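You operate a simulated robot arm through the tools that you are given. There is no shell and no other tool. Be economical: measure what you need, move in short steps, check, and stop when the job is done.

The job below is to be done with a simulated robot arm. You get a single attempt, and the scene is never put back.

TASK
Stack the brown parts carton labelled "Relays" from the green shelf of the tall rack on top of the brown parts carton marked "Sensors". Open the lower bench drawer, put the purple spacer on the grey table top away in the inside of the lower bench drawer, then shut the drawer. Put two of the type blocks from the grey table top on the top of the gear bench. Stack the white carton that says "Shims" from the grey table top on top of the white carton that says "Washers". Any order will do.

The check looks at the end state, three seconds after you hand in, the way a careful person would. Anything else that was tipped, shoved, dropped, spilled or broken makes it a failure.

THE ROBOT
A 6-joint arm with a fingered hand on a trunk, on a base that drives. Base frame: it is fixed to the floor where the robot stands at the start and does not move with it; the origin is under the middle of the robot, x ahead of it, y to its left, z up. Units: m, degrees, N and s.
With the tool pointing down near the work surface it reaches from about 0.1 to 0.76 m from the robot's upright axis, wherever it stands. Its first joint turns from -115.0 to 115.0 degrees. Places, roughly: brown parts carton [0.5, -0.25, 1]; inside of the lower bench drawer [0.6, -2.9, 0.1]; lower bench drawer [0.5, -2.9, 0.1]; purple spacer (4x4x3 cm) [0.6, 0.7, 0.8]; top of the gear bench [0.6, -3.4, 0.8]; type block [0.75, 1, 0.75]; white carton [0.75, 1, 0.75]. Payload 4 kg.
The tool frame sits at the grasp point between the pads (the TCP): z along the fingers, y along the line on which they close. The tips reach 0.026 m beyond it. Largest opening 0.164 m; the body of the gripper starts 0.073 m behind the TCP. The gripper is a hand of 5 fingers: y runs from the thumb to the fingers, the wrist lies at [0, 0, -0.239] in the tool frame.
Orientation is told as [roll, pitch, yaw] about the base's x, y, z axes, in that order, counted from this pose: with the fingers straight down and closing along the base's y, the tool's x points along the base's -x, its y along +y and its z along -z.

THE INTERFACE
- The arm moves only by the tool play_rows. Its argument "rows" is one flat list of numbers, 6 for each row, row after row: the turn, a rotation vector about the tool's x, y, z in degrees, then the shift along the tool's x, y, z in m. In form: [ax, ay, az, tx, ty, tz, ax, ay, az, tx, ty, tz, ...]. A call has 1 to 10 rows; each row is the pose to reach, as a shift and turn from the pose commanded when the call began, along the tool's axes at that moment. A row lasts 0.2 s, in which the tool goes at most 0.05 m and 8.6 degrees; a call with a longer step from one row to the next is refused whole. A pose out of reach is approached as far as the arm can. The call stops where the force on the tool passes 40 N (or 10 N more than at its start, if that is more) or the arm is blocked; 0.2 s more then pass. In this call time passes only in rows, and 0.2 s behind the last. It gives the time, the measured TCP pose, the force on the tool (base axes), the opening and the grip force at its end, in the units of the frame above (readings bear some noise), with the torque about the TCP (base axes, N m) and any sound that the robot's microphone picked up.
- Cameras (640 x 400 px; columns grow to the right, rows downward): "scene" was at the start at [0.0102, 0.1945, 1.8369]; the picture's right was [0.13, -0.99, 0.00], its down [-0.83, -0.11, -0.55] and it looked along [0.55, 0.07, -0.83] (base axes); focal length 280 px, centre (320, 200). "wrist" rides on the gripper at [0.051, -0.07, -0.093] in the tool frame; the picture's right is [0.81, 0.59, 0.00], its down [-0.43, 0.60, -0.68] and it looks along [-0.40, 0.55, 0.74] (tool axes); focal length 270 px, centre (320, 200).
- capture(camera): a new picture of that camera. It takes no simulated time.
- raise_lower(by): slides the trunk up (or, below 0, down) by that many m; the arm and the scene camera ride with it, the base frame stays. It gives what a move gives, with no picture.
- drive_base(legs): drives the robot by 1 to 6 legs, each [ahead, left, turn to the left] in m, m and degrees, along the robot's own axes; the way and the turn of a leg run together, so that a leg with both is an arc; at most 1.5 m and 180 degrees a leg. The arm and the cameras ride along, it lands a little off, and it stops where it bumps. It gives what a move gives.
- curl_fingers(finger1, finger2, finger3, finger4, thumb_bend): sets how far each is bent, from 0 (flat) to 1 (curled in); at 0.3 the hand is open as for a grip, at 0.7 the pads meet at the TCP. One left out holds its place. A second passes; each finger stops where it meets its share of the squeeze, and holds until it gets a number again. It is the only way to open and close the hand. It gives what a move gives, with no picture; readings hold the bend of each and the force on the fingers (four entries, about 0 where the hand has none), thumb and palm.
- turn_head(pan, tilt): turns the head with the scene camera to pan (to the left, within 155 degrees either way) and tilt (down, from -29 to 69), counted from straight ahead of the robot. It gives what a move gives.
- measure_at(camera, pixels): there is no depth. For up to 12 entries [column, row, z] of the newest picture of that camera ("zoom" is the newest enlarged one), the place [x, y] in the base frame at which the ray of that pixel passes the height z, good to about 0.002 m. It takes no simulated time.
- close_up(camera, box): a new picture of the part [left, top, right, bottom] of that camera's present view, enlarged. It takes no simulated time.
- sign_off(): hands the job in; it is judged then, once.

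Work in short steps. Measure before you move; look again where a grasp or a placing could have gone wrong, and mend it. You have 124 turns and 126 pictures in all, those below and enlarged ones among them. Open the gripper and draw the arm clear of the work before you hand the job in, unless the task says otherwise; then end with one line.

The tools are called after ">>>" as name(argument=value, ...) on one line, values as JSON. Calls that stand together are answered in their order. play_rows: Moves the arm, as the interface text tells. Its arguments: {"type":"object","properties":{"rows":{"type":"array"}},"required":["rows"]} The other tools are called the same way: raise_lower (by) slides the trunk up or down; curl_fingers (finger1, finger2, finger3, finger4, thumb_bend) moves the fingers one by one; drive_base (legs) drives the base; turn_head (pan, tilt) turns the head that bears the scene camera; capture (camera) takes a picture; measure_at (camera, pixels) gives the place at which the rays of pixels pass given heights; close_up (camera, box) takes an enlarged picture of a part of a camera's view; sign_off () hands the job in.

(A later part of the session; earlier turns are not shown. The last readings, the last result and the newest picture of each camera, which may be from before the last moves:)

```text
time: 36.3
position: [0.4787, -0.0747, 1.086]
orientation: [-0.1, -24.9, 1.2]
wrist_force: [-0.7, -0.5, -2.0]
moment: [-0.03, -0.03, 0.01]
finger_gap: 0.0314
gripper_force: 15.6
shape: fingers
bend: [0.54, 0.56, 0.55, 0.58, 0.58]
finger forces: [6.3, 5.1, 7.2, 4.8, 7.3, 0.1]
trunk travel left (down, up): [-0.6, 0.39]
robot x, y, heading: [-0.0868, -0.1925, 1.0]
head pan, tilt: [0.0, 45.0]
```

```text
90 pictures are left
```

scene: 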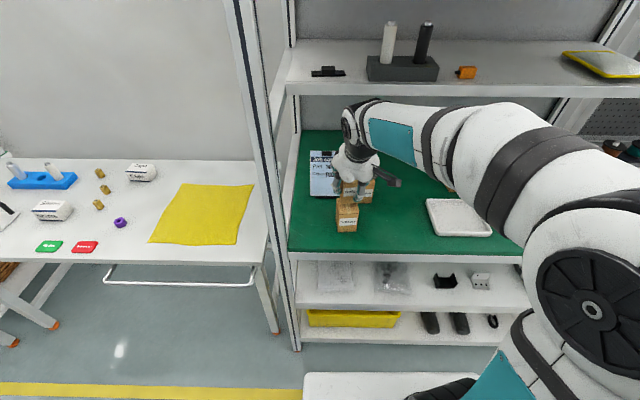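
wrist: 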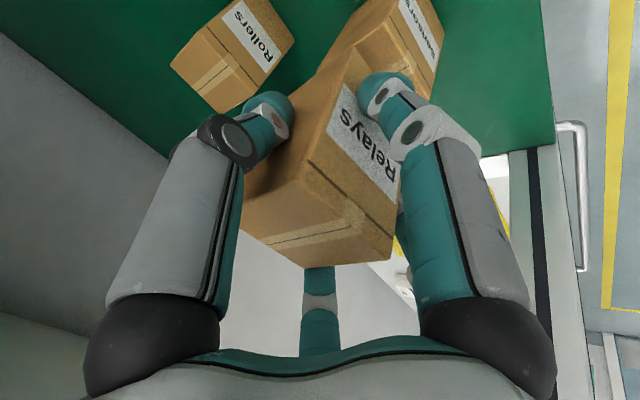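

Zoom on the held carton over Sensors in both cameras to align.

>>> close_up(camera="scene", box=[320, 160, 400, 240])

>>> close_up(camera="wrist", box=[220, 0, 460, 280])

```text
5.00 times, centred on (360, 200) of scene
```

zoom: 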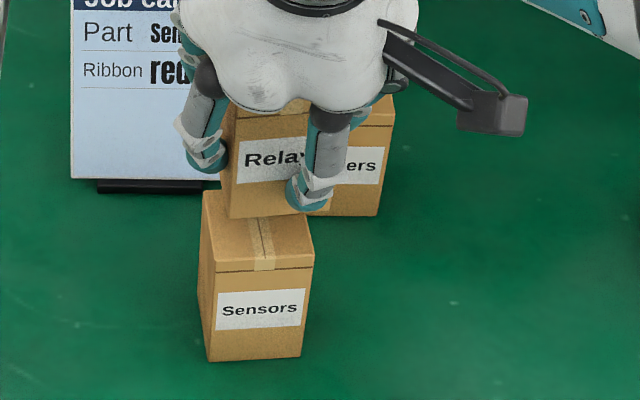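

```text
1.43 times, centred on (340, 140) of wrist
```

zoom: 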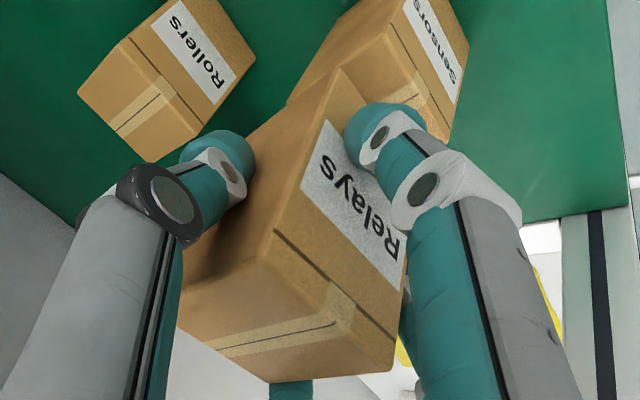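

>>> measure_at(camera="scene", pixels=[[341.8, 203.4, 1.02], [341.8, 203.4, 1.03], [339, 214.4, 0.98], [358.4, 213.6, 0.98], [336.6, 198.4, 0.98], [338.4, 271.5, 0.9]])

>>> measure_at(camera="zoom", pixels=[[272, 232, 1.1], [396, 368, 1.1], [268, 382, 1.1], [178, 300, 1.1], [337, 66, 1.02], [385, 18, 0.98]])

```text
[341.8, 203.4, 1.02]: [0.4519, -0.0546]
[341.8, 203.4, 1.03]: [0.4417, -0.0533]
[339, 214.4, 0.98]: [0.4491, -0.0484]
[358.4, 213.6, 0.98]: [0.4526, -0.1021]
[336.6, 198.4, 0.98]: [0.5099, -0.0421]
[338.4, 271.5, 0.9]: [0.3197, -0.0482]
```

```text
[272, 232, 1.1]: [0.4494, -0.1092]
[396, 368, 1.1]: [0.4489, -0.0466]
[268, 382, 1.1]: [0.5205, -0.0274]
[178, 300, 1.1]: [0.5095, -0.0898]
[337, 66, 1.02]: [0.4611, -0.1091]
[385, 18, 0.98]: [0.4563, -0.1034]
```

Offset: Relays is ~6 mm too far right (−y) and ~3 mm too deep. I correct and lower 0.034.

>>> play_rows(rows=[0, 0, 0, 0.003, 0.006, -0.001, 0, 0, 0, 0.01, 0.006, 0.014, 0, 0, 0, 0.017, 0.006, 0.03])

>>> close_up(camera="scene", box=[320, 170, 400, 250])

```text
time: 37.1
position: [0.4759, -0.0717, 1.0589]
orientation: [0.2, -25.7, 1.1]
wrist_force: [0.4, -1.4, 24.4]
moment: [-0.25, 0.52, 0.06]
finger_gap: 0.0303
gripper_force: 21.4
shape: fingers
bend: [0.54, 0.56, 0.56, 0.57, 0.58]
finger forces: [11.9, 6.5, 7.8, 8.8, 8.6, 0.0]
trunk travel left (down, up): [-0.6, 0.39]
robot x, y, heading: [-0.0842, -0.1912, 1.0]
head pan, tilt: [0.0, 45.0]
```

```text
5.00 times, centred on (360, 210) of scene
```

zoom: 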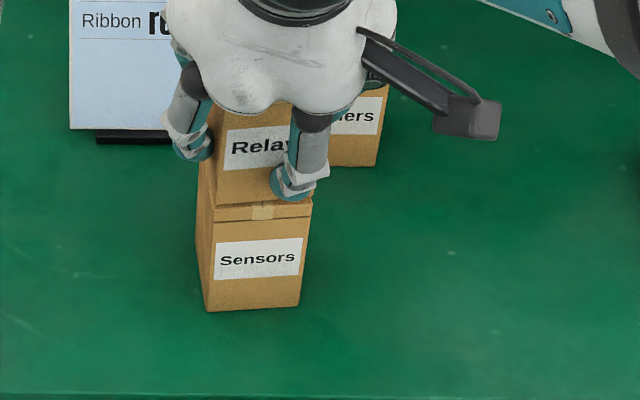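

Contact made (24 N), but Relays sits ~13 mm too deep. I lift slightly, shift 13 mm toward the robot and set it down again.

>>> play_rows(rows=[0, 0, 0, -0.006, 0, -0.0127, 0, 0, 0, 0.0058, 0, -0.0182, 0, 0, 0, 0.0058, 0, -0.0182, 0, 0, 0, 0.0096, 0, -0.0102])

>>> close_up(camera="scene", box=[320, 170, 400, 250])

```text
time: 38.1
position: [0.4637, -0.0707, 1.0598]
orientation: [0.0, -25.1, 1.3]
wrist_force: [-0.7, 0.3, 5.1]
moment: [-0.02, 0.09, -0.02]
finger_gap: 0.0309
gripper_force: 15.4
shape: fingers
bend: [0.54, 0.56, 0.57, 0.58, 0.58]
finger forces: [7.1, 6.3, 5.8, 4.7, 7.1, 0.0]
trunk travel left (down, up): [-0.6, 0.39]
robot x, y, heading: [-0.0826, -0.1911, 1.0]
head pan, tilt: [0.0, 45.0]
```

```text
5.00 times, centred on (360, 210) of scene
```

zoom: 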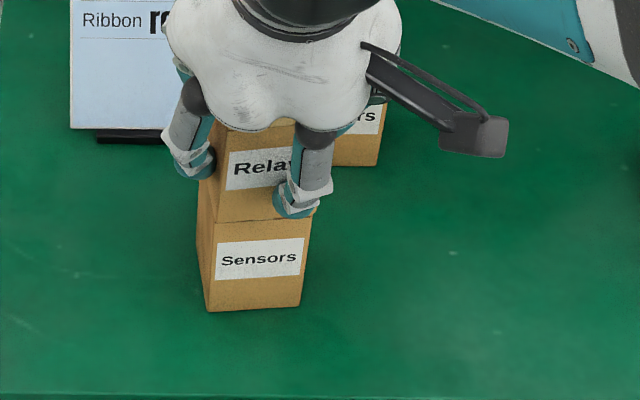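

Well aligned with light contact (5 N). Release: open to 0.5, then 0.33.

>>> curl_fingers(finger1=0.5, finger2=0.5, finger3=0.5, finger4=0.5, thumb_bend=0.5)

>>> curl_fingers(finger1=0.33, finger2=0.33, finger3=0.33, finger4=0.33, thumb_bend=0.33)

>>> play_rows(rows=[0, 0, 0, 0, 0, -0.04, 0, 0, 0, 0, 0, -0.08, 0, 0, 0, 0, 0, -0.12, 0, 0, 0, 0, 0, -0.15])

>>> capture(camera="scene")

```text
time: 39.1
position: [0.4611, -0.0706, 1.0573]
orientation: [0.0, -25.0, 1.3]
wrist_force: [0.0, 0.0, 0.1]
moment: [-0.02, -0.01, -0.02]
finger_gap: 0.042
gripper_force: 0.0
shape: fingers
bend: [0.5, 0.5, 0.5, 0.5, 0.5]
finger forces: [0.1, 0.0, 0.1, 0.1, 0.0, 0.0]
trunk travel left (down, up): [-0.6, 0.39]
robot x, y, heading: [-0.0878, -0.1928, 1.3]
head pan, tilt: [0.0, 45.0]
```

```text
time: 40.1
position: [0.4635, -0.0711, 1.0578]
orientation: [0.1, -25.0, 1.2]
wrist_force: [0.5, -0.8, -0.5]
moment: [0.03, 0.02, 0.04]
finger_gap: 0.0834
gripper_force: 0.0
shape: fingers
bend: [0.33, 0.33, 0.33, 0.33, 0.33]
finger forces: [0.0, 0.0, 0.0, 0.0, 0.1, 0.1]
trunk travel left (down, up): [-0.6, 0.39]
robot x, y, heading: [-0.0862, -0.1934, 1.2]
head pan, tilt: [0.0, 45.0]
```

```text
time: 41.1
position: [0.3997, -0.0713, 1.1954]
orientation: [0.0, -25.0, 1.3]
wrist_force: [0.3, 0.1, -0.2]
moment: [-0.02, 0.0, 0.02]
finger_gap: 0.0835
gripper_force: 0.1
shape: fingers
bend: [0.33, 0.33, 0.33, 0.33, 0.33]
finger forces: [0.1, 0.0, 0.0, 0.0, 0.0, 0.1]
trunk travel left (down, up): [-0.6, 0.39]
robot x, y, heading: [-0.0869, -0.192, 1.1]
head pan, tilt: [0.0, 45.0]
```

```text
85 pictures are left
```

scene: 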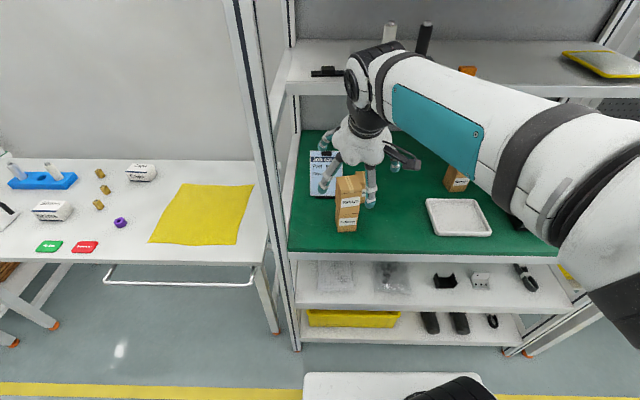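

The stack stands. I measure the table items from here (at z≈0.78), then back off and drive to the table.

>>> measure_at(camera="scene", pixels=[[120, 222, 0.775], [99, 189, 0.78], [105, 173, 0.78], [97, 205, 0.78], [140, 172, 0.8], [50, 210, 0.8], [42, 178, 0.78], [85, 247, 0.76], [265, 255, 0.75], [275, 165, 0.75]])

>>> drive_base(legs=[[-0.45, 0, 0], [0, 1.05, 0], [0.4, 0, -1]])

>>> turn_head(pan=0, tilt=50)

>>> capture(camera="scene")

```text
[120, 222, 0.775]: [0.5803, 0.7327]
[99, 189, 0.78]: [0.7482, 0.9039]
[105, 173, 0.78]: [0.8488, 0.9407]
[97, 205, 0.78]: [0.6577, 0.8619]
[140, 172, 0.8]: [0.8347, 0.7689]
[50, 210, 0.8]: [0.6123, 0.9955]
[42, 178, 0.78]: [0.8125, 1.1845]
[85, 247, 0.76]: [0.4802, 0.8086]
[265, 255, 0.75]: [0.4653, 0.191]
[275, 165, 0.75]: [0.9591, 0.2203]
```

```text
time: 50.8
position: [0.3304, 0.9539, 1.1945]
orientation: [-0.1, -24.9, 0.3]
wrist_force: [0.0, 0.2, -0.9]
moment: [0.01, 0.02, -0.01]
finger_gap: 0.0837
gripper_force: 0.0
shape: fingers
bend: [0.33, 0.33, 0.33, 0.33, 0.33]
finger forces: [0.0, 0.0, 0.1, 0.0, 0.0, 0.0]
trunk travel left (down, up): [-0.6, 0.39]
robot x, y, heading: [-0.1581, 0.8414, 0.5]
head pan, tilt: [0.0, 45.0]
```

```text
time: 51.5
position: [0.3313, 0.9529, 1.1941]
orientation: [0.1, -25.0, 0.2]
wrist_force: [-0.3, 0.1, -0.1]
moment: [-0.02, -0.01, 0.01]
finger_gap: 0.0836
gripper_force: 0.0
shape: fingers
bend: [0.33, 0.33, 0.33, 0.33, 0.33]
finger forces: [0.0, 0.0, 0.0, 0.1, 0.0, 0.0]
trunk travel left (down, up): [-0.6, 0.39]
robot x, y, heading: [-0.1541, 0.8384, 0.2]
head pan, tilt: [0.0, 50.0]
```

```text
84 pictures are left
```

scene: 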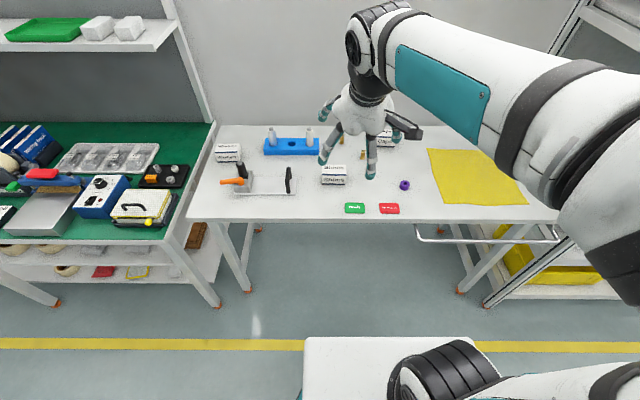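

Measure Shims (334,170), Washers (228,150), others and the table's leg feet.

>>> measure_at(camera="scene", pixels=[[334, 168, 0.8], [228, 147, 0.8], [246, 292, 0], [460, 293, 0], [430, 222, 0.75], [190, 218, 0.75], [290, 150, 0.8], [405, 185, 0.775], [265, 190, 0.76], [413, 240, 0.7]])

>>> close_up(camera="scene", box=[190, 110, 430, 230])

```text
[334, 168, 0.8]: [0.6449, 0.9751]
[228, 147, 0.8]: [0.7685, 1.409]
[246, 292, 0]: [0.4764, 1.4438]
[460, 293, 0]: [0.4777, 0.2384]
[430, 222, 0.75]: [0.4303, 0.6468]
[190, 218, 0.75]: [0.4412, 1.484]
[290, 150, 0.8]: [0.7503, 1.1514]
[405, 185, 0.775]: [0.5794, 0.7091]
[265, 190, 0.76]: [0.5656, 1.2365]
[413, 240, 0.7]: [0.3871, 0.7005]
```

```text
2.67 times, centred on (310, 170) of scene
```

zoom: 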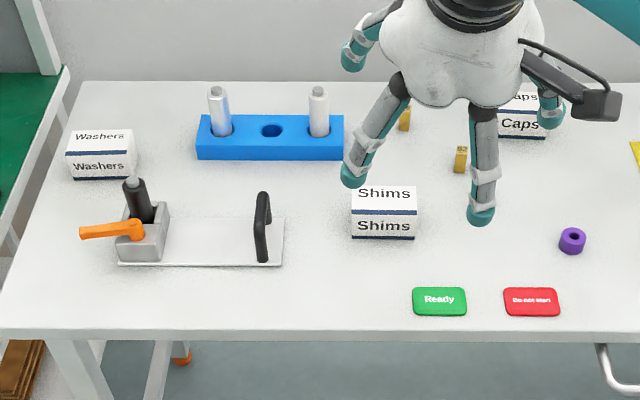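

Both white cartons are reachable from about (0.05, 1.19). I drive left 0.35 and ahead 0.2, then set the tool vertical with the hand over Shims' height region.

>>> drive_base(legs=[[0, 0.35, 0], [0.2, 0, 0]])

>>> play_rows(rows=[0, 5, 0, 0, -0.03, 0, 0, 10, 0, 0, -0.06, 0, 0, 15, 0, 0, -0.09, 0, 0, 20, 0, 0, -0.12, 0, 0, 25, 0, 0, -0.12, 0])

>>> turn_head(pan=0, tilt=50)

>>> capture(camera="scene")

>>> capture(camera="wrist")

```text
time: 54.9
position: [0.5283, 1.2999, 1.1937]
orientation: [0.1, -24.9, 0.0]
wrist_force: [0.0, 0.6, 0.4]
moment: [-0.02, -0.01, 0.01]
finger_gap: 0.0833
gripper_force: 0.1
shape: fingers
bend: [0.33, 0.33, 0.33, 0.33, 0.33]
finger forces: [0.1, 0.1, 0.1, 0.0, 0.0, 0.1]
trunk travel left (down, up): [-0.6, 0.39]
robot x, y, heading: [0.0399, 1.1891, 0.1]
head pan, tilt: [0.0, 50.0]
```

```text
time: 56.1
position: [0.528, 1.1787, 1.1648]
orientation: [0.0, -0.4, 0.0]
wrist_force: [-0.7, -0.1, 0.5]
moment: [0.01, 0.0, -0.01]
finger_gap: 0.0838
gripper_force: 0.1
shape: fingers
bend: [0.33, 0.33, 0.33, 0.33, 0.33]
finger forces: [0.0, 0.1, 0.1, 0.1, 0.0, 0.0]
out of reach, approached as far as the arm can: row 5
trunk travel left (down, up): [-0.6, 0.39]
robot x, y, heading: [0.0402, 1.1896, 0.2]
head pan, tilt: [0.0, 50.0]
```

```text
time: 56.7
position: [0.526, 1.1797, 1.1652]
orientation: [0.0, -0.6, 0.0]
wrist_force: [-0.5, 0.5, -0.2]
moment: [-0.01, 0.04, 0.01]
finger_gap: 0.0835
gripper_force: 0.0
shape: fingers
bend: [0.33, 0.33, 0.33, 0.33, 0.33]
finger forces: [0.0, 0.0, 0.1, 0.0, 0.0, 0.0]
trunk travel left (down, up): [-0.6, 0.39]
robot x, y, heading: [0.0433, 1.1928, 0.2]
head pan, tilt: [0.0, 50.0]
```

```text
82 pictures are left
```

scene: 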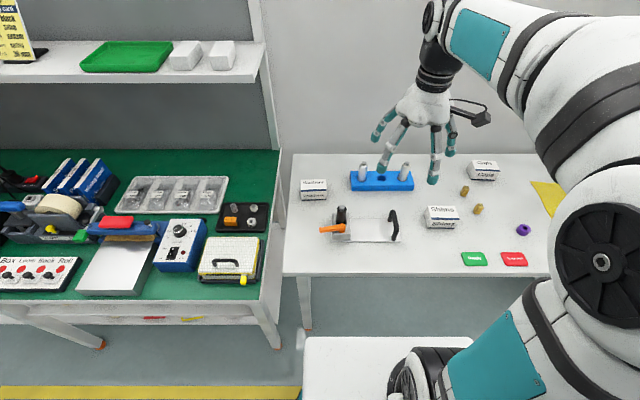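

```text
81 pictures are left
```

wrist: 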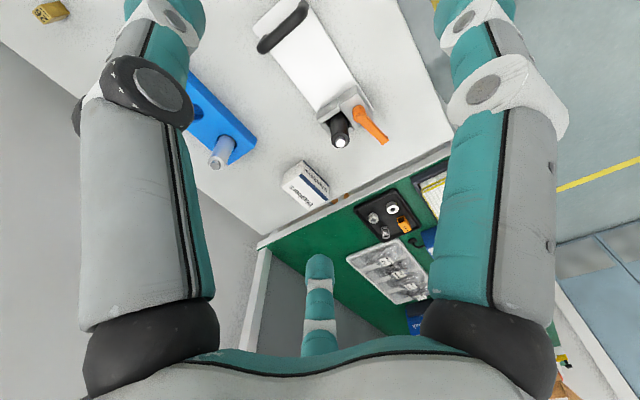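

Zoom into Shims and Washers (both cameras) for corners.

>>> close_up(camera="wrist", box=[260, 150, 350, 220])

>>> measure_at(camera="zoom", pixels=[[320, 200, 0.75], [320, 200, 0.8]])

>>> close_up(camera="scene", box=[290, 160, 490, 260])

```text
5.71 times, centred on (305, 185) of wrist
```

zoom: 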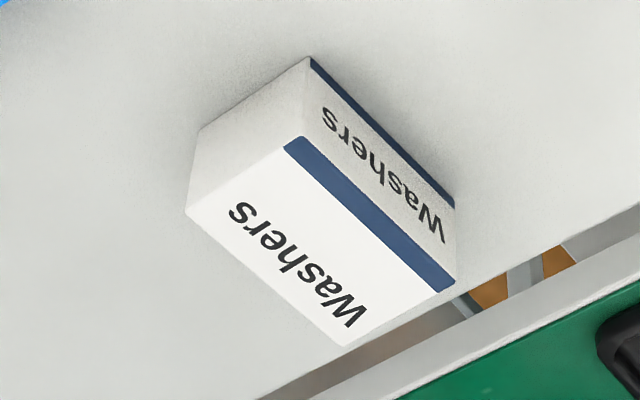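

```text
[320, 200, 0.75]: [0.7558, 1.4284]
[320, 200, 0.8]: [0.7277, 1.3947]
```

```text
3.20 times, centred on (390, 210) of scene
```

zoom: 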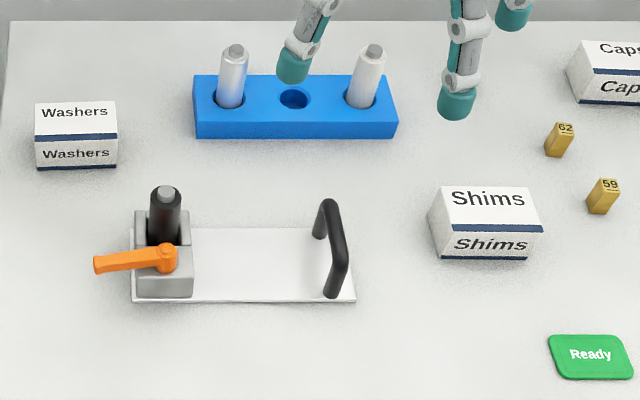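

>>> measure_at(camera="zoom", pixels=[[37, 169, 0.755], [117, 168, 0.755], [37, 137, 0.8], [117, 137, 0.8], [36, 103, 0.8], [115, 101, 0.8], [449, 259, 0.755], [527, 259, 0.755], [451, 230, 0.8], [542, 228, 0.8], [440, 188, 0.8], [531, 187, 0.8]])

>>> close_up(camera="wrist", box=[260, 150, 350, 220])

>>> measure_at(camera="zoom", pixels=[[310, 60, 0.755], [455, 203, 0.755], [310, 60, 0.77], [455, 203, 0.77], [301, 138, 0.8], [456, 280, 0.8], [345, 345, 0.8], [187, 213, 0.8], [301, 138, 0.81], [187, 213, 0.81]])

```text
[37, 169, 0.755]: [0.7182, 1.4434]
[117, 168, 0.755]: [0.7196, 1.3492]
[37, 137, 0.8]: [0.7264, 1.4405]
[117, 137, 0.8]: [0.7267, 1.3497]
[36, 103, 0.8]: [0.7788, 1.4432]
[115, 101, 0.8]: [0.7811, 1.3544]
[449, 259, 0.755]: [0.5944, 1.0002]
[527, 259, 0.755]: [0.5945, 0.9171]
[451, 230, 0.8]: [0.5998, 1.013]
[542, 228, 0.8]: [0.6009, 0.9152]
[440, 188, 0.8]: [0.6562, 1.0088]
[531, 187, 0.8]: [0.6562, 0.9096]
```

```text
5.71 times, centred on (305, 185) of wrist
```

zoom: 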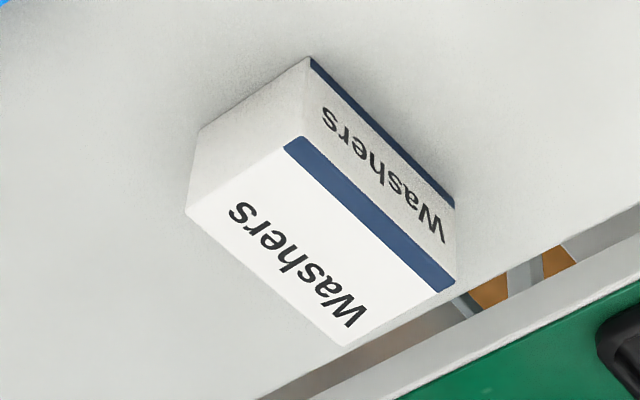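

```text
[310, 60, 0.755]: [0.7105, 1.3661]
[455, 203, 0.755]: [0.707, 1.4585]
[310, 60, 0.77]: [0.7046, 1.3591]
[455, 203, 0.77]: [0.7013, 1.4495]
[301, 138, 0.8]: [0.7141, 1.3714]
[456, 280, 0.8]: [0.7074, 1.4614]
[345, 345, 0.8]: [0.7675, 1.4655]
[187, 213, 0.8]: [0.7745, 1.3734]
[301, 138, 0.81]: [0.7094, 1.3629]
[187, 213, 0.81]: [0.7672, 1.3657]
```

Shims centre ≈ (0.61, 0.96), top ≈ 0.82; Washers centre ≈ (0.74, 1.40). I'll grip across the narrow side, so turn the hand by −90° yaw while moving over Shims at a safe height.

>>> play_rows(rows=[0, 0, 8, -0.008, -0.022, 0.01, 0, 0, 16, -0.016, -0.044, 0.02, 0, 0, 24, -0.024, -0.066, 0.03, 0, 0, 32, -0.032, -0.088, 0.04, 0, 0, 40, -0.04, -0.11, 0.05, 0, 0, 48, -0.048, -0.132, 0.06, 0, 0, 56, -0.056, -0.154, 0.07, 0, 0, 64, -0.064, -0.176, 0.08, 0, 0, 72, -0.072, -0.198, 0.09, 0, 0, 80, -0.084, -0.22, 0.1])

>>> play_rows(rows=[0, 0, 5, 0, 0, 0.04, 0, 0, 10, 0, 0, 0.08])

>>> capture(camera="wrist")

>>> capture(camera="scene")

```text
time: 58.9
position: [0.6107, 0.9578, 1.064]
orientation: [-0.1, 0.1, -80.1]
wrist_force: [-0.6, 0.0, 0.3]
moment: [-0.01, -0.03, -0.02]
finger_gap: 0.0836
gripper_force: 0.0
shape: fingers
bend: [0.33, 0.33, 0.33, 0.33, 0.33]
finger forces: [0.0, 0.0, 0.0, 0.1, 0.0, 0.0]
trunk travel left (down, up): [-0.6, 0.39]
robot x, y, heading: [0.036, 1.1912, -0.1]
head pan, tilt: [0.0, 50.0]
```

```text
time: 59.5
position: [0.6112, 0.9584, 0.9849]
orientation: [0.0, 0.0, -89.9]
wrist_force: [0.2, -0.7, 0.9]
moment: [0.0, 0.0, 0.02]
finger_gap: 0.0834
gripper_force: 0.0
shape: fingers
bend: [0.33, 0.33, 0.33, 0.33, 0.33]
finger forces: [0.0, 0.1, 0.2, 0.0, 0.0, 0.1]
trunk travel left (down, up): [-0.6, 0.39]
robot x, y, heading: [0.0392, 1.1865, 0.0]
head pan, tilt: [0.0, 50.0]
```

```text
77 pictures are left
```

wrist: 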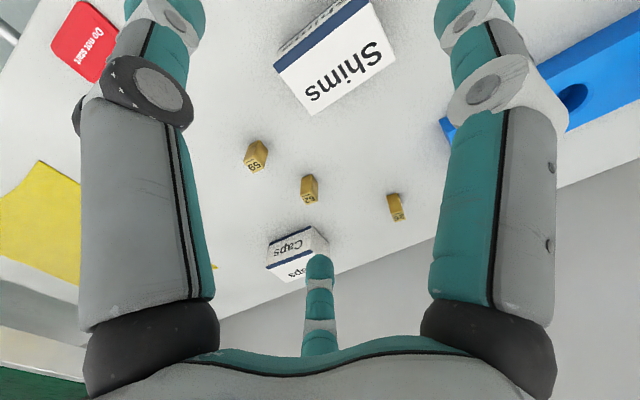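

```text
76 pictures are left
```

scene: 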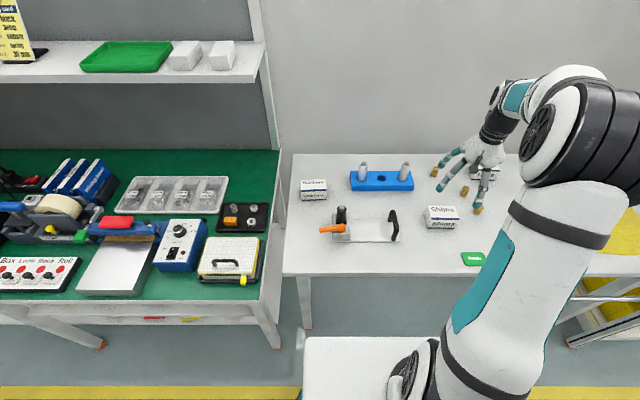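

Measure the Shims top corners through the wrist camera to double-check alignment.

>>> close_up(camera="wrist", box=[250, 0, 430, 130])

>>> close_up(camera="scene", box=[410, 190, 490, 240])

```text
3.08 times, centred on (340, 65) of wrist
```

zoom: 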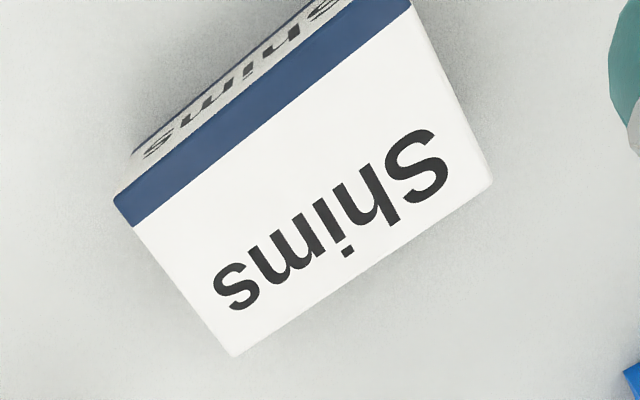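

```text
8.00 times, centred on (450, 215) of scene
```

zoom: 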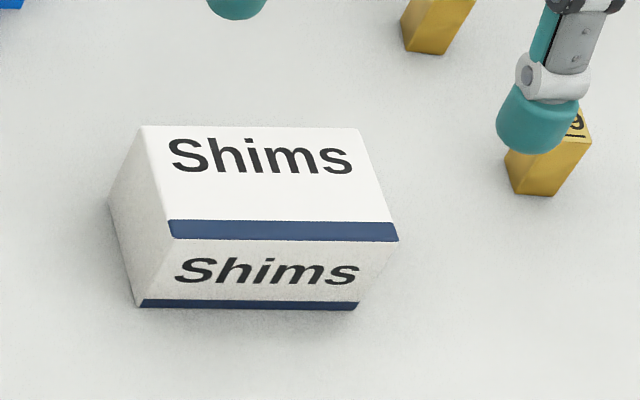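

>>> measure_at(camera="zoom", pixels=[[143, 128, 0.82], [360, 128, 0.82], [398, 240, 0.82], [168, 238, 0.82], [138, 306, 0.77], [356, 310, 0.77], [143, 128, 0.8], [398, 240, 0.8]])

>>> measure_at(camera="wrist", pixels=[[273.4, 64, 0.82], [312.4, 116, 0.82], [395.9, 59, 0.82], [273.4, 64, 0.8], [312.4, 116, 0.8], [395.9, 59, 0.8]])

```text
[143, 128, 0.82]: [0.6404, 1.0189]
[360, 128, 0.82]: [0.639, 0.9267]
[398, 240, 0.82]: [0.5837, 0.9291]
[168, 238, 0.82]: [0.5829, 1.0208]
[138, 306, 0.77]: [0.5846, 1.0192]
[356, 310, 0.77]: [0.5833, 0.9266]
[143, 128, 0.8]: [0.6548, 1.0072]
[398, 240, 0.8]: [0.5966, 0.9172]
```

```text
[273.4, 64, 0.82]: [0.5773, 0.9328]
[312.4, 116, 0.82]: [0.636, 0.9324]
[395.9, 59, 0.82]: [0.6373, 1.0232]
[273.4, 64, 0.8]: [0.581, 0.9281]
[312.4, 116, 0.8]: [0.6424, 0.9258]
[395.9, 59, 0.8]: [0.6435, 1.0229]
```

Both cameras agree: table 0.77, Shims top 0.82, centre (0.610, 0.975). I shift 17 mm along +y and descend to z≈0.804.

>>> play_rows(rows=[0, 0, 0, 0.017, -0.001, 0.03, 0, 0, 0, 0.017, -0.001, 0.07, 0, 0, 0, 0.017, -0.001, 0.11])

>>> capture(camera="wrist")

>>> close_up(camera="scene", box=[390, 150, 518, 250])

```text
time: 60.3
position: [0.6101, 0.9787, 0.8759]
orientation: [-0.1, 0.1, -90.0]
wrist_force: [-0.6, 0.6, 0.3]
moment: [-0.02, -0.02, -0.01]
finger_gap: 0.0835
gripper_force: 0.0
shape: fingers
bend: [0.33, 0.33, 0.33, 0.33, 0.33]
finger forces: [0.1, 0.0, 0.1, 0.0, 0.1, 0.0]
trunk travel left (down, up): [-0.6, 0.39]
robot x, y, heading: [0.0404, 1.1912, 0.0]
head pan, tilt: [0.0, 50.0]
```

```text
73 pictures are left
```

wrist: 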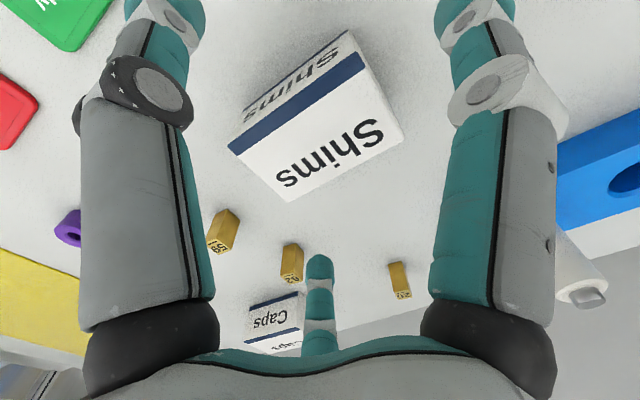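

```text
4.00 times, centred on (454, 200) of scene
```

zoom: 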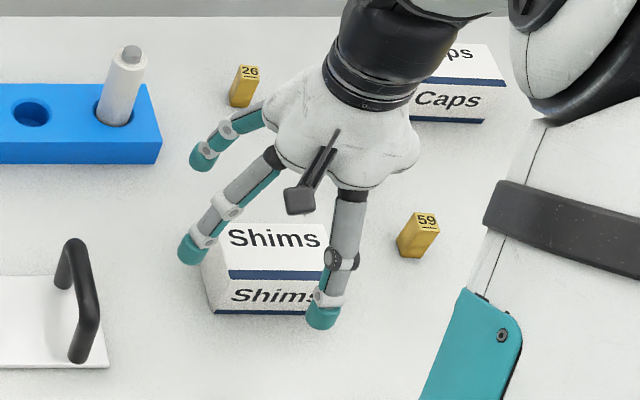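

Aligned; descend the last 0.072 m.

>>> play_rows(rows=[0, 0, 0, -0.002, 0, 0.036, 0, 0, 0, -0.002, 0, 0.07])

>>> curl_fingers(finger1=0.62, finger2=0.62, finger3=0.62, finger4=0.62, thumb_bend=0.62)

>>> close_up(camera="scene", box=[390, 150, 518, 250])

```text
time: 60.9
position: [0.6096, 0.9764, 0.8064]
orientation: [0.0, -0.1, -89.9]
wrist_force: [-0.5, -0.1, 3.4]
moment: [-0.01, 0.01, -0.03]
finger_gap: 0.0839
gripper_force: 2.3
shape: fingers
bend: [0.33, 0.33, 0.33, 0.33, 0.33]
finger forces: [0.8, 0.8, 0.9, 0.7, 0.9, 0.0]
trunk travel left (down, up): [-0.6, 0.39]
robot x, y, heading: [0.0361, 1.188, 0.0]
head pan, tilt: [0.0, 50.0]
```

```text
time: 61.3
position: [0.6132, 0.9748, 0.8155]
orientation: [0.6, -0.3, -89.9]
wrist_force: [-6.0, 1.5, 25.9]
moment: [0.31, 0.99, 0.0]
finger_gap: 0.0424
gripper_force: 29.8
shape: fingers
bend: [0.47, 0.56, 0.57, 0.5, 0.56]
finger forces: [16.3, 5.1, 5.1, 13.6, 19.1, 0.1]
trunk travel left (down, up): [-0.6, 0.39]
robot x, y, heading: [0.0384, 1.1898, -0.1]
head pan, tilt: [0.0, 50.0]
stopped: the force on the tool passed its limit at 46 N (the readings are from after the stop); the commanded pose is now the measured one
```

```text
4.00 times, centred on (454, 200) of scene
```

zoom: 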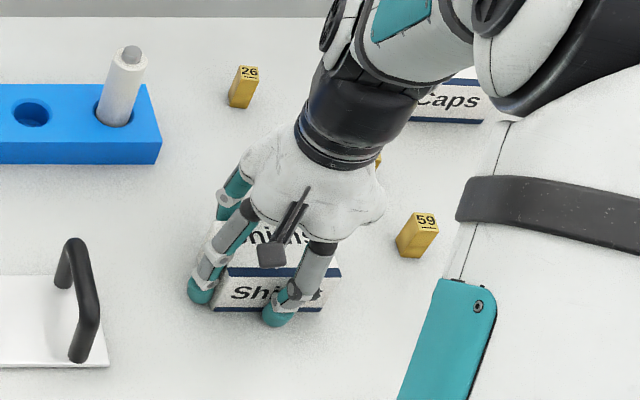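

Closing pressed the tips on the table (stopped at 46 N) but all digits hold the box. I lift gently 20 mm and check the hold.

>>> play_rows(rows=[0, 0, 0, 0, 0, -0.005, 0, 0, 0, 0, 0, -0.02])

>>> curl_fingers(finger1=0.62, finger2=0.62, finger3=0.62, finger4=0.62, thumb_bend=0.62)

>>> capture(camera="wrist")

>>> close_up(camera="scene", box=[390, 150, 518, 250])

```text
time: 61.9
position: [0.612, 0.9752, 0.8321]
orientation: [0.3, -0.2, -90.0]
wrist_force: [0.3, -0.5, -2.4]
moment: [-0.01, 0.0, 0.0]
finger_gap: 0.0426
gripper_force: 19.1
shape: fingers
bend: [0.48, 0.56, 0.57, 0.51, 0.57]
finger forces: [7.9, 6.0, 6.2, 8.0, 9.4, 0.0]
trunk travel left (down, up): [-0.6, 0.39]
robot x, y, heading: [0.0409, 1.1884, -0.0]
head pan, tilt: [0.0, 50.0]
```

```text
time: 62.9
position: [0.6114, 0.975, 0.8314]
orientation: [0.4, -0.4, -90.0]
wrist_force: [0.0, 0.2, -1.5]
moment: [0.01, -0.05, 0.01]
finger_gap: 0.0424
gripper_force: 18.8
shape: fingers
bend: [0.48, 0.56, 0.56, 0.51, 0.57]
finger forces: [8.1, 5.8, 5.9, 8.3, 9.0, 0.1]
trunk travel left (down, up): [-0.6, 0.39]
robot x, y, heading: [0.0397, 1.1908, -0.1]
head pan, tilt: [0.0, 50.0]
```

```text
70 pictures are left
```

wrist: 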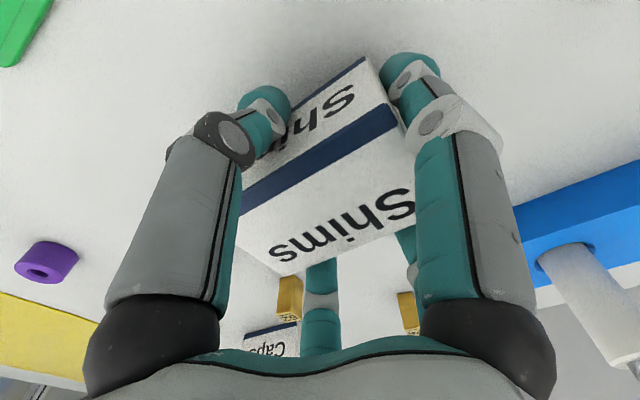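

```text
4.00 times, centred on (454, 200) of scene
```

zoom: 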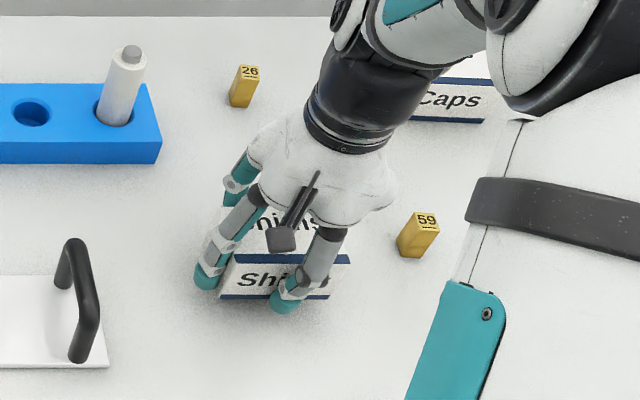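

Held securely. I lift 0.17 m and carry it over to above Washers (≈0.735, 1.398).

>>> play_rows(rows=[0, 0, 0, 0, 0, -0.0425, 0, 0, 0, 0, 0, -0.085, 0, 0, 0, 0, 0, -0.1275, 0, 0, 0, 0, 0, -0.17])

>>> play_rows(rows=[0, 0, 0, 0.0423, 0.0124, 0, 0, 0, 0, 0.0846, 0.0248, 0, 0, 0, 0, 0.1269, 0.0372, 0, 0, 0, 0, 0.1692, 0.0496, 0, 0, 0, 0, 0.2115, 0.062, 0, 0, 0, 0, 0.2538, 0.0744, 0, 0, 0, 0, 0.2961, 0.0868, 0, 0, 0, 0, 0.3384, 0.0992, 0, 0, 0, 0, 0.3807, 0.1116, 0, 0, 0, 0, 0.423, 0.124, 0])

>>> capture(camera="wrist")

>>> capture(camera="scene")

```text
time: 63.9
position: [0.6119, 0.978, 0.9998]
orientation: [0.4, -0.1, -90.0]
wrist_force: [0.4, -0.1, -2.6]
moment: [-0.03, -0.03, 0.0]
finger_gap: 0.0421
gripper_force: 17.9
shape: fingers
bend: [0.48, 0.56, 0.56, 0.51, 0.57]
finger forces: [8.2, 5.7, 5.8, 8.3, 9.0, 0.1]
trunk travel left (down, up): [-0.6, 0.39]
robot x, y, heading: [0.0386, 1.1892, 0.2]
head pan, tilt: [0.0, 50.0]
```

```text
time: 66.1
position: [0.7353, 1.402, 0.9993]
orientation: [0.4, -0.3, -90.0]
wrist_force: [0.7, -0.4, -0.7]
moment: [0.02, 0.02, 0.03]
finger_gap: 0.042
gripper_force: 18.5
shape: fingers
bend: [0.48, 0.56, 0.56, 0.51, 0.57]
finger forces: [8.2, 5.7, 5.5, 8.3, 8.8, 0.0]
trunk travel left (down, up): [-0.6, 0.39]
robot x, y, heading: [0.0364, 1.1885, 0.0]
head pan, tilt: [0.0, 50.0]
```

```text
68 pictures are left
```

wrist: 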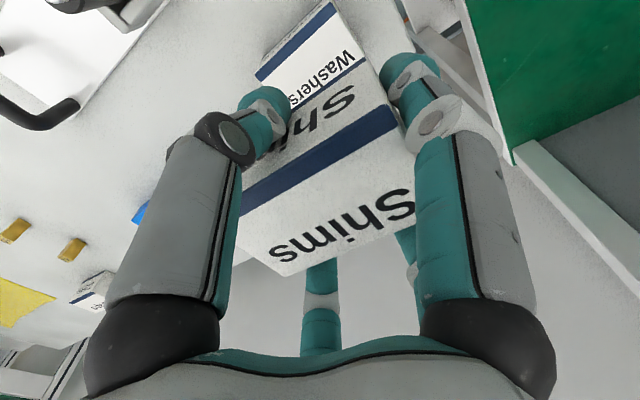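

```text
67 pictures are left
```

scene: 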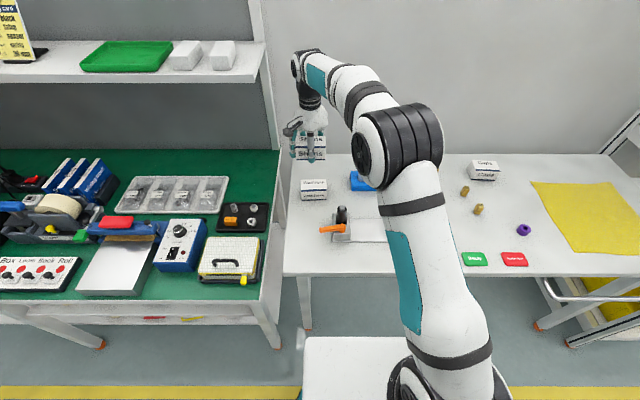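

Lower 0.10 to bring the box just above Washers, then measure both boxes.

>>> play_rows(rows=[0, 0, 0, 0, 0, 0.035, 0, 0, 0, 0, 0, 0.07, 0, 0, 0, 0, 0, 0.105])

>>> close_up(camera="wrist", box=[220, 0, 440, 280])

>>> close_up(camera="scene", box=[280, 145, 344, 209])

```text
time: 66.9
position: [0.7373, 1.3986, 0.8949]
orientation: [0.4, -0.2, -90.1]
wrist_force: [-0.6, -0.5, -0.2]
moment: [0.04, 0.0, 0.0]
finger_gap: 0.0422
gripper_force: 18.2
shape: fingers
bend: [0.48, 0.56, 0.56, 0.51, 0.57]
finger forces: [8.1, 5.7, 5.5, 8.3, 8.8, 0.0]
trunk travel left (down, up): [-0.6, 0.39]
robot x, y, heading: [0.0403, 1.1861, -0.1]
head pan, tilt: [0.0, 50.0]
```

```text
1.43 times, centred on (330, 140) of wrist
```

zoom: 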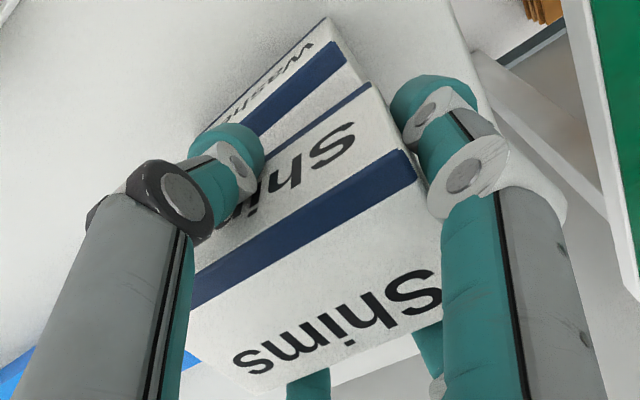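

```text
6.25 times, centred on (312, 177) of scene
```

zoom: 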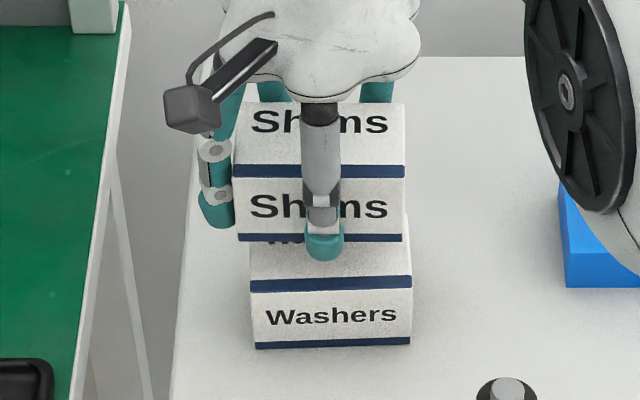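

>>> measure_at(camera="zoom", pixels=[[238, 241, 0.85], [403, 241, 0.85], [250, 291, 0.82], [411, 290, 0.82], [257, 348, 0.77], [410, 344, 0.77], [234, 178, 0.9], [405, 177, 0.9]])

>>> measure_at(camera="wrist", pixels=[[336.8, 19, 0.82], [361, 67, 0.82], [318, 92, 0.82], [364, 60, 0.85]])

```text
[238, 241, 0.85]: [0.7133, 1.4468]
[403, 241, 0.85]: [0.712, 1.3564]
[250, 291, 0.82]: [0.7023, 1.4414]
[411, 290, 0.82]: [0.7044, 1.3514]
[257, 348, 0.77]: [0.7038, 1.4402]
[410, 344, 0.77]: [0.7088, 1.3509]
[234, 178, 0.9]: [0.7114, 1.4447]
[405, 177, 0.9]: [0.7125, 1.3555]
```

```text
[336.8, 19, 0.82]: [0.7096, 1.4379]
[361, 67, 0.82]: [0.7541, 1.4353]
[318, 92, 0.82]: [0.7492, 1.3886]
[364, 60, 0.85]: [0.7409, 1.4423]
```

Shims needs −8 mm in x and −5.5 mm in y. Correct and lower ~28 mm to contact.

>>> play_rows(rows=[0, 0, 0, -0.0055, -0.008, 0.0, 0, 0, 0, -0.0055, -0.008, 0.014, 0, 0, 0, -0.0055, -0.008, 0.022, 0, 0, 0, -0.0055, -0.008, 0.027])

>>> close_up(camera="scene", box=[280, 145, 344, 209])

```text
time: 67.9
position: [0.7274, 1.393, 0.8686]
orientation: [0.4, -0.2, -90.0]
wrist_force: [-0.8, 0.1, -1.9]
moment: [0.02, -0.01, -0.02]
finger_gap: 0.0422
gripper_force: 18.5
shape: fingers
bend: [0.48, 0.56, 0.56, 0.51, 0.57]
finger forces: [8.1, 5.7, 5.5, 8.3, 8.8, 0.0]
trunk travel left (down, up): [-0.6, 0.39]
robot x, y, heading: [0.0393, 1.19, -0.1]
head pan, tilt: [0.0, 50.0]
```

```text
6.25 times, centred on (312, 177) of scene
```

zoom: 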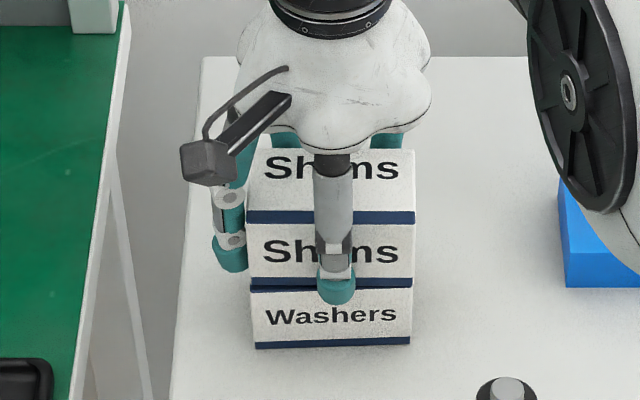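

Nicely aligned, not yet touching. Lower in small steps to contact, then release.

>>> play_rows(rows=[0, 0, 0, 0, 0, 0.003, 0, 0, 0, 0, 0, 0.005])

>>> curl_fingers(finger1=0.43, finger2=0.5, finger3=0.5, finger4=0.43, thumb_bend=0.5)

>>> curl_fingers(finger1=0.33, finger2=0.33, finger3=0.33, finger4=0.33, thumb_bend=0.33)

>>> play_rows(rows=[0, 0, 0, 0, 0, -0.04, 0, 0, 0, 0, 0, -0.08, 0, 0, 0, 0, 0, -0.12, 0, 0, 0, 0, 0, -0.15])

>>> capture(camera="scene")

```text
time: 68.5
position: [0.7269, 1.3933, 0.8644]
orientation: [0.7, -0.3, -90.0]
wrist_force: [0.5, 1.1, 8.3]
moment: [-0.04, 0.1, 0.0]
finger_gap: 0.0423
gripper_force: 18.2
shape: fingers
bend: [0.48, 0.56, 0.56, 0.51, 0.57]
finger forces: [8.2, 5.9, 5.7, 8.3, 9.0, 0.0]
trunk travel left (down, up): [-0.6, 0.39]
robot x, y, heading: [0.0352, 1.1839, -0.0]
head pan, tilt: [0.0, 50.0]
```

```text
time: 69.5
position: [0.7275, 1.3931, 0.863]
orientation: [0.4, -0.1, -90.0]
wrist_force: [0.1, 0.5, 0.3]
moment: [0.01, 0.03, 0.01]
finger_gap: 0.0518
gripper_force: 0.1
shape: fingers
bend: [0.43, 0.5, 0.5, 0.43, 0.5]
finger forces: [0.0, 0.0, 0.0, 0.0, 0.1, 0.0]
trunk travel left (down, up): [-0.6, 0.39]
robot x, y, heading: [0.0376, 1.1897, -0.0]
head pan, tilt: [0.0, 50.0]
```

```text
time: 70.5
position: [0.7264, 1.3938, 0.8646]
orientation: [0.4, -0.2, -90.0]
wrist_force: [0.7, 0.3, -0.2]
moment: [0.02, 0.04, 0.01]
finger_gap: 0.0838
gripper_force: 0.0
shape: fingers
bend: [0.33, 0.33, 0.33, 0.33, 0.33]
finger forces: [0.0, 0.0, 0.1, 0.0, 0.0, 0.1]
trunk travel left (down, up): [-0.6, 0.39]
robot x, y, heading: [0.0412, 1.19, -0.1]
head pan, tilt: [0.0, 50.0]
```

```text
time: 71.5
position: [0.7249, 1.3947, 1.0148]
orientation: [0.4, -0.2, -90.1]
wrist_force: [-0.2, -0.5, 0.6]
moment: [0.03, 0.01, -0.02]
finger_gap: 0.0836
gripper_force: 0.1
shape: fingers
bend: [0.33, 0.33, 0.33, 0.33, 0.33]
finger forces: [0.0, 0.1, 0.0, 0.0, 0.0, 0.0]
trunk travel left (down, up): [-0.6, 0.39]
robot x, y, heading: [0.039, 1.1864, 0.0]
head pan, tilt: [0.0, 50.0]
```

```text
63 pictures are left
```

scene: 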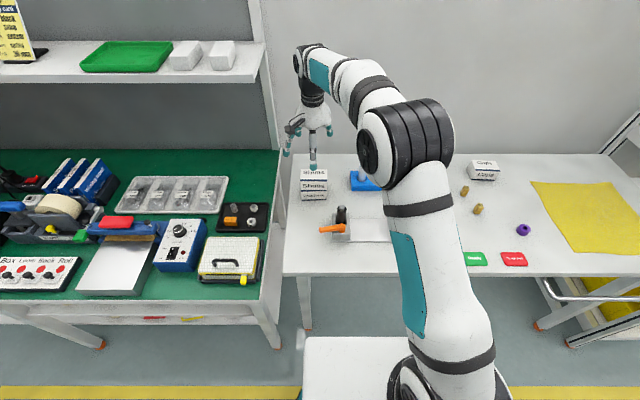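

Shims rests on Washers. Next the type blocks: I drive 0.34 m right so the blocks are in front, and look again.

>>> drive_base(legs=[[0, -0.34, 0]])

>>> play_rows(rows=[0, 0, 0, -0.035, -0.02, 0, 0, 0, 0, -0.07, -0.04, 0, 0, 0, 0, -0.105, -0.06, 0, 0, 0, 0, -0.14, -0.08, 0])

>>> capture(camera="scene")

>>> capture(camera="wrist")

```text
time: 73.7
position: [0.7261, 1.0541, 1.0139]
orientation: [0.4, -0.2, -90.0]
wrist_force: [-0.2, -0.3, 0.5]
moment: [0.02, 0.02, -0.02]
finger_gap: 0.0835
gripper_force: 0.0
shape: fingers
bend: [0.33, 0.33, 0.33, 0.33, 0.33]
finger forces: [0.1, 0.1, 0.0, 0.0, 0.1, 0.0]
trunk travel left (down, up): [-0.6, 0.39]
robot x, y, heading: [0.0376, 0.8477, 0.0]
head pan, tilt: [0.0, 50.0]
```

```text
time: 74.7
position: [0.6444, 0.9141, 1.0152]
orientation: [0.4, -0.2, -90.0]
wrist_force: [-0.5, -0.2, -0.2]
moment: [0.0, 0.0, -0.01]
finger_gap: 0.0835
gripper_force: 0.0
shape: fingers
bend: [0.33, 0.33, 0.33, 0.33, 0.33]
finger forces: [0.0, 0.1, 0.1, 0.0, 0.0, 0.0]
trunk travel left (down, up): [-0.6, 0.39]
robot x, y, heading: [0.0385, 0.8496, 0.1]
head pan, tilt: [0.0, 50.0]
```

```text
62 pictures are left
```

scene: 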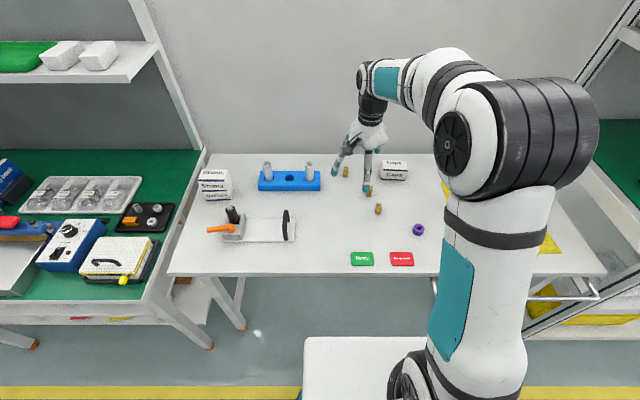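

```text
61 pictures are left
```

wrist: 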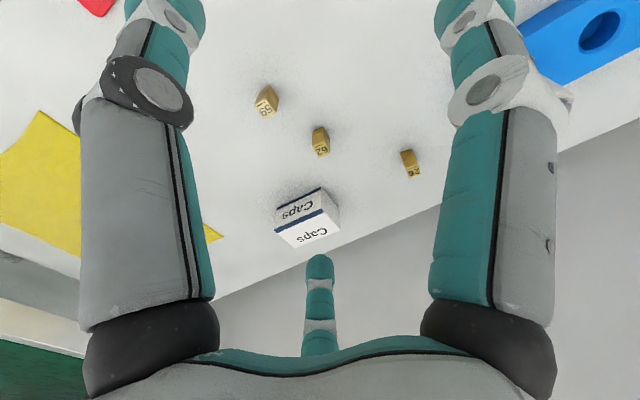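

Blocks 59, 62 and 26 visible in both. Zoom on the wrist view and scene view for block 59 and 62.

>>> close_up(camera="scene", box=[340, 160, 440, 240])

>>> close_up(camera="wrist", box=[240, 70, 440, 195])

```text
5.00 times, centred on (390, 200) of scene
```

zoom: 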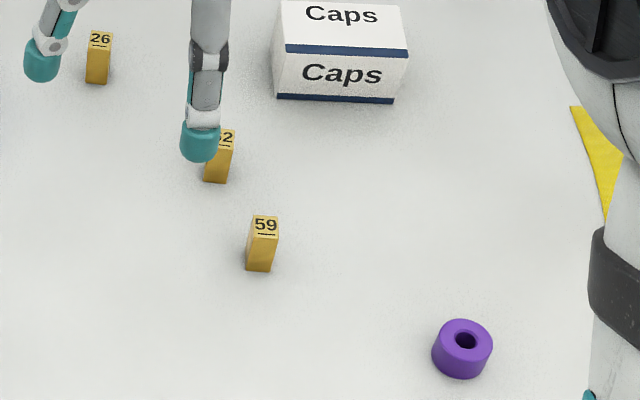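

```text
3.20 times, centred on (340, 132) of wrist
```

zoom: 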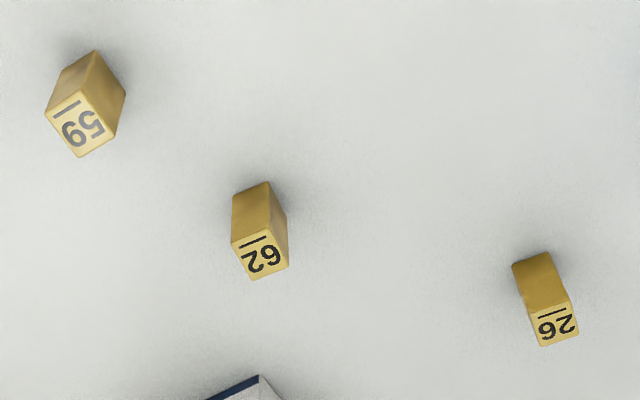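

>>> measure_at(camera="scene", pixels=[[379, 205, 0.8], [379, 205, 0.82], [346, 167.8, 0.8], [346, 167.8, 0.82], [382.4, 229.8, 0.79], [382.4, 229.8, 0.8], [376.5, 214, 0.77]])

>>> measure_at(camera="wrist", pixels=[[266.6, 108.6, 0.8], [266.6, 108.6, 0.82], [413.4, 171.4, 0.8], [413.4, 171.4, 0.82], [321.25, 149, 0.8], [321.25, 149, 0.82], [269.4, 85, 0.77], [321, 126.5, 0.77]])

```text
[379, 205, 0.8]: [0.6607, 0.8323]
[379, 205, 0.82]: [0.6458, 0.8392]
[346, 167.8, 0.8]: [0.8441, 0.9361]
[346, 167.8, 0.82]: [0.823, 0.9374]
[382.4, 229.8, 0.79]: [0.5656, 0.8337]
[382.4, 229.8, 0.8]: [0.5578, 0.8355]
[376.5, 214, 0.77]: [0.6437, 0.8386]
```

```text
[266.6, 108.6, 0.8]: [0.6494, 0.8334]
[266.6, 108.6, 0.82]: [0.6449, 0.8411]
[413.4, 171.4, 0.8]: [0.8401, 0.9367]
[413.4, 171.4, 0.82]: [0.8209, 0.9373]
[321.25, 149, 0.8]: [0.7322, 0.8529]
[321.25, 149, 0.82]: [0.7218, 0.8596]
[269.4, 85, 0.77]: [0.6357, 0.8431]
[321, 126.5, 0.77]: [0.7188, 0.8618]
```

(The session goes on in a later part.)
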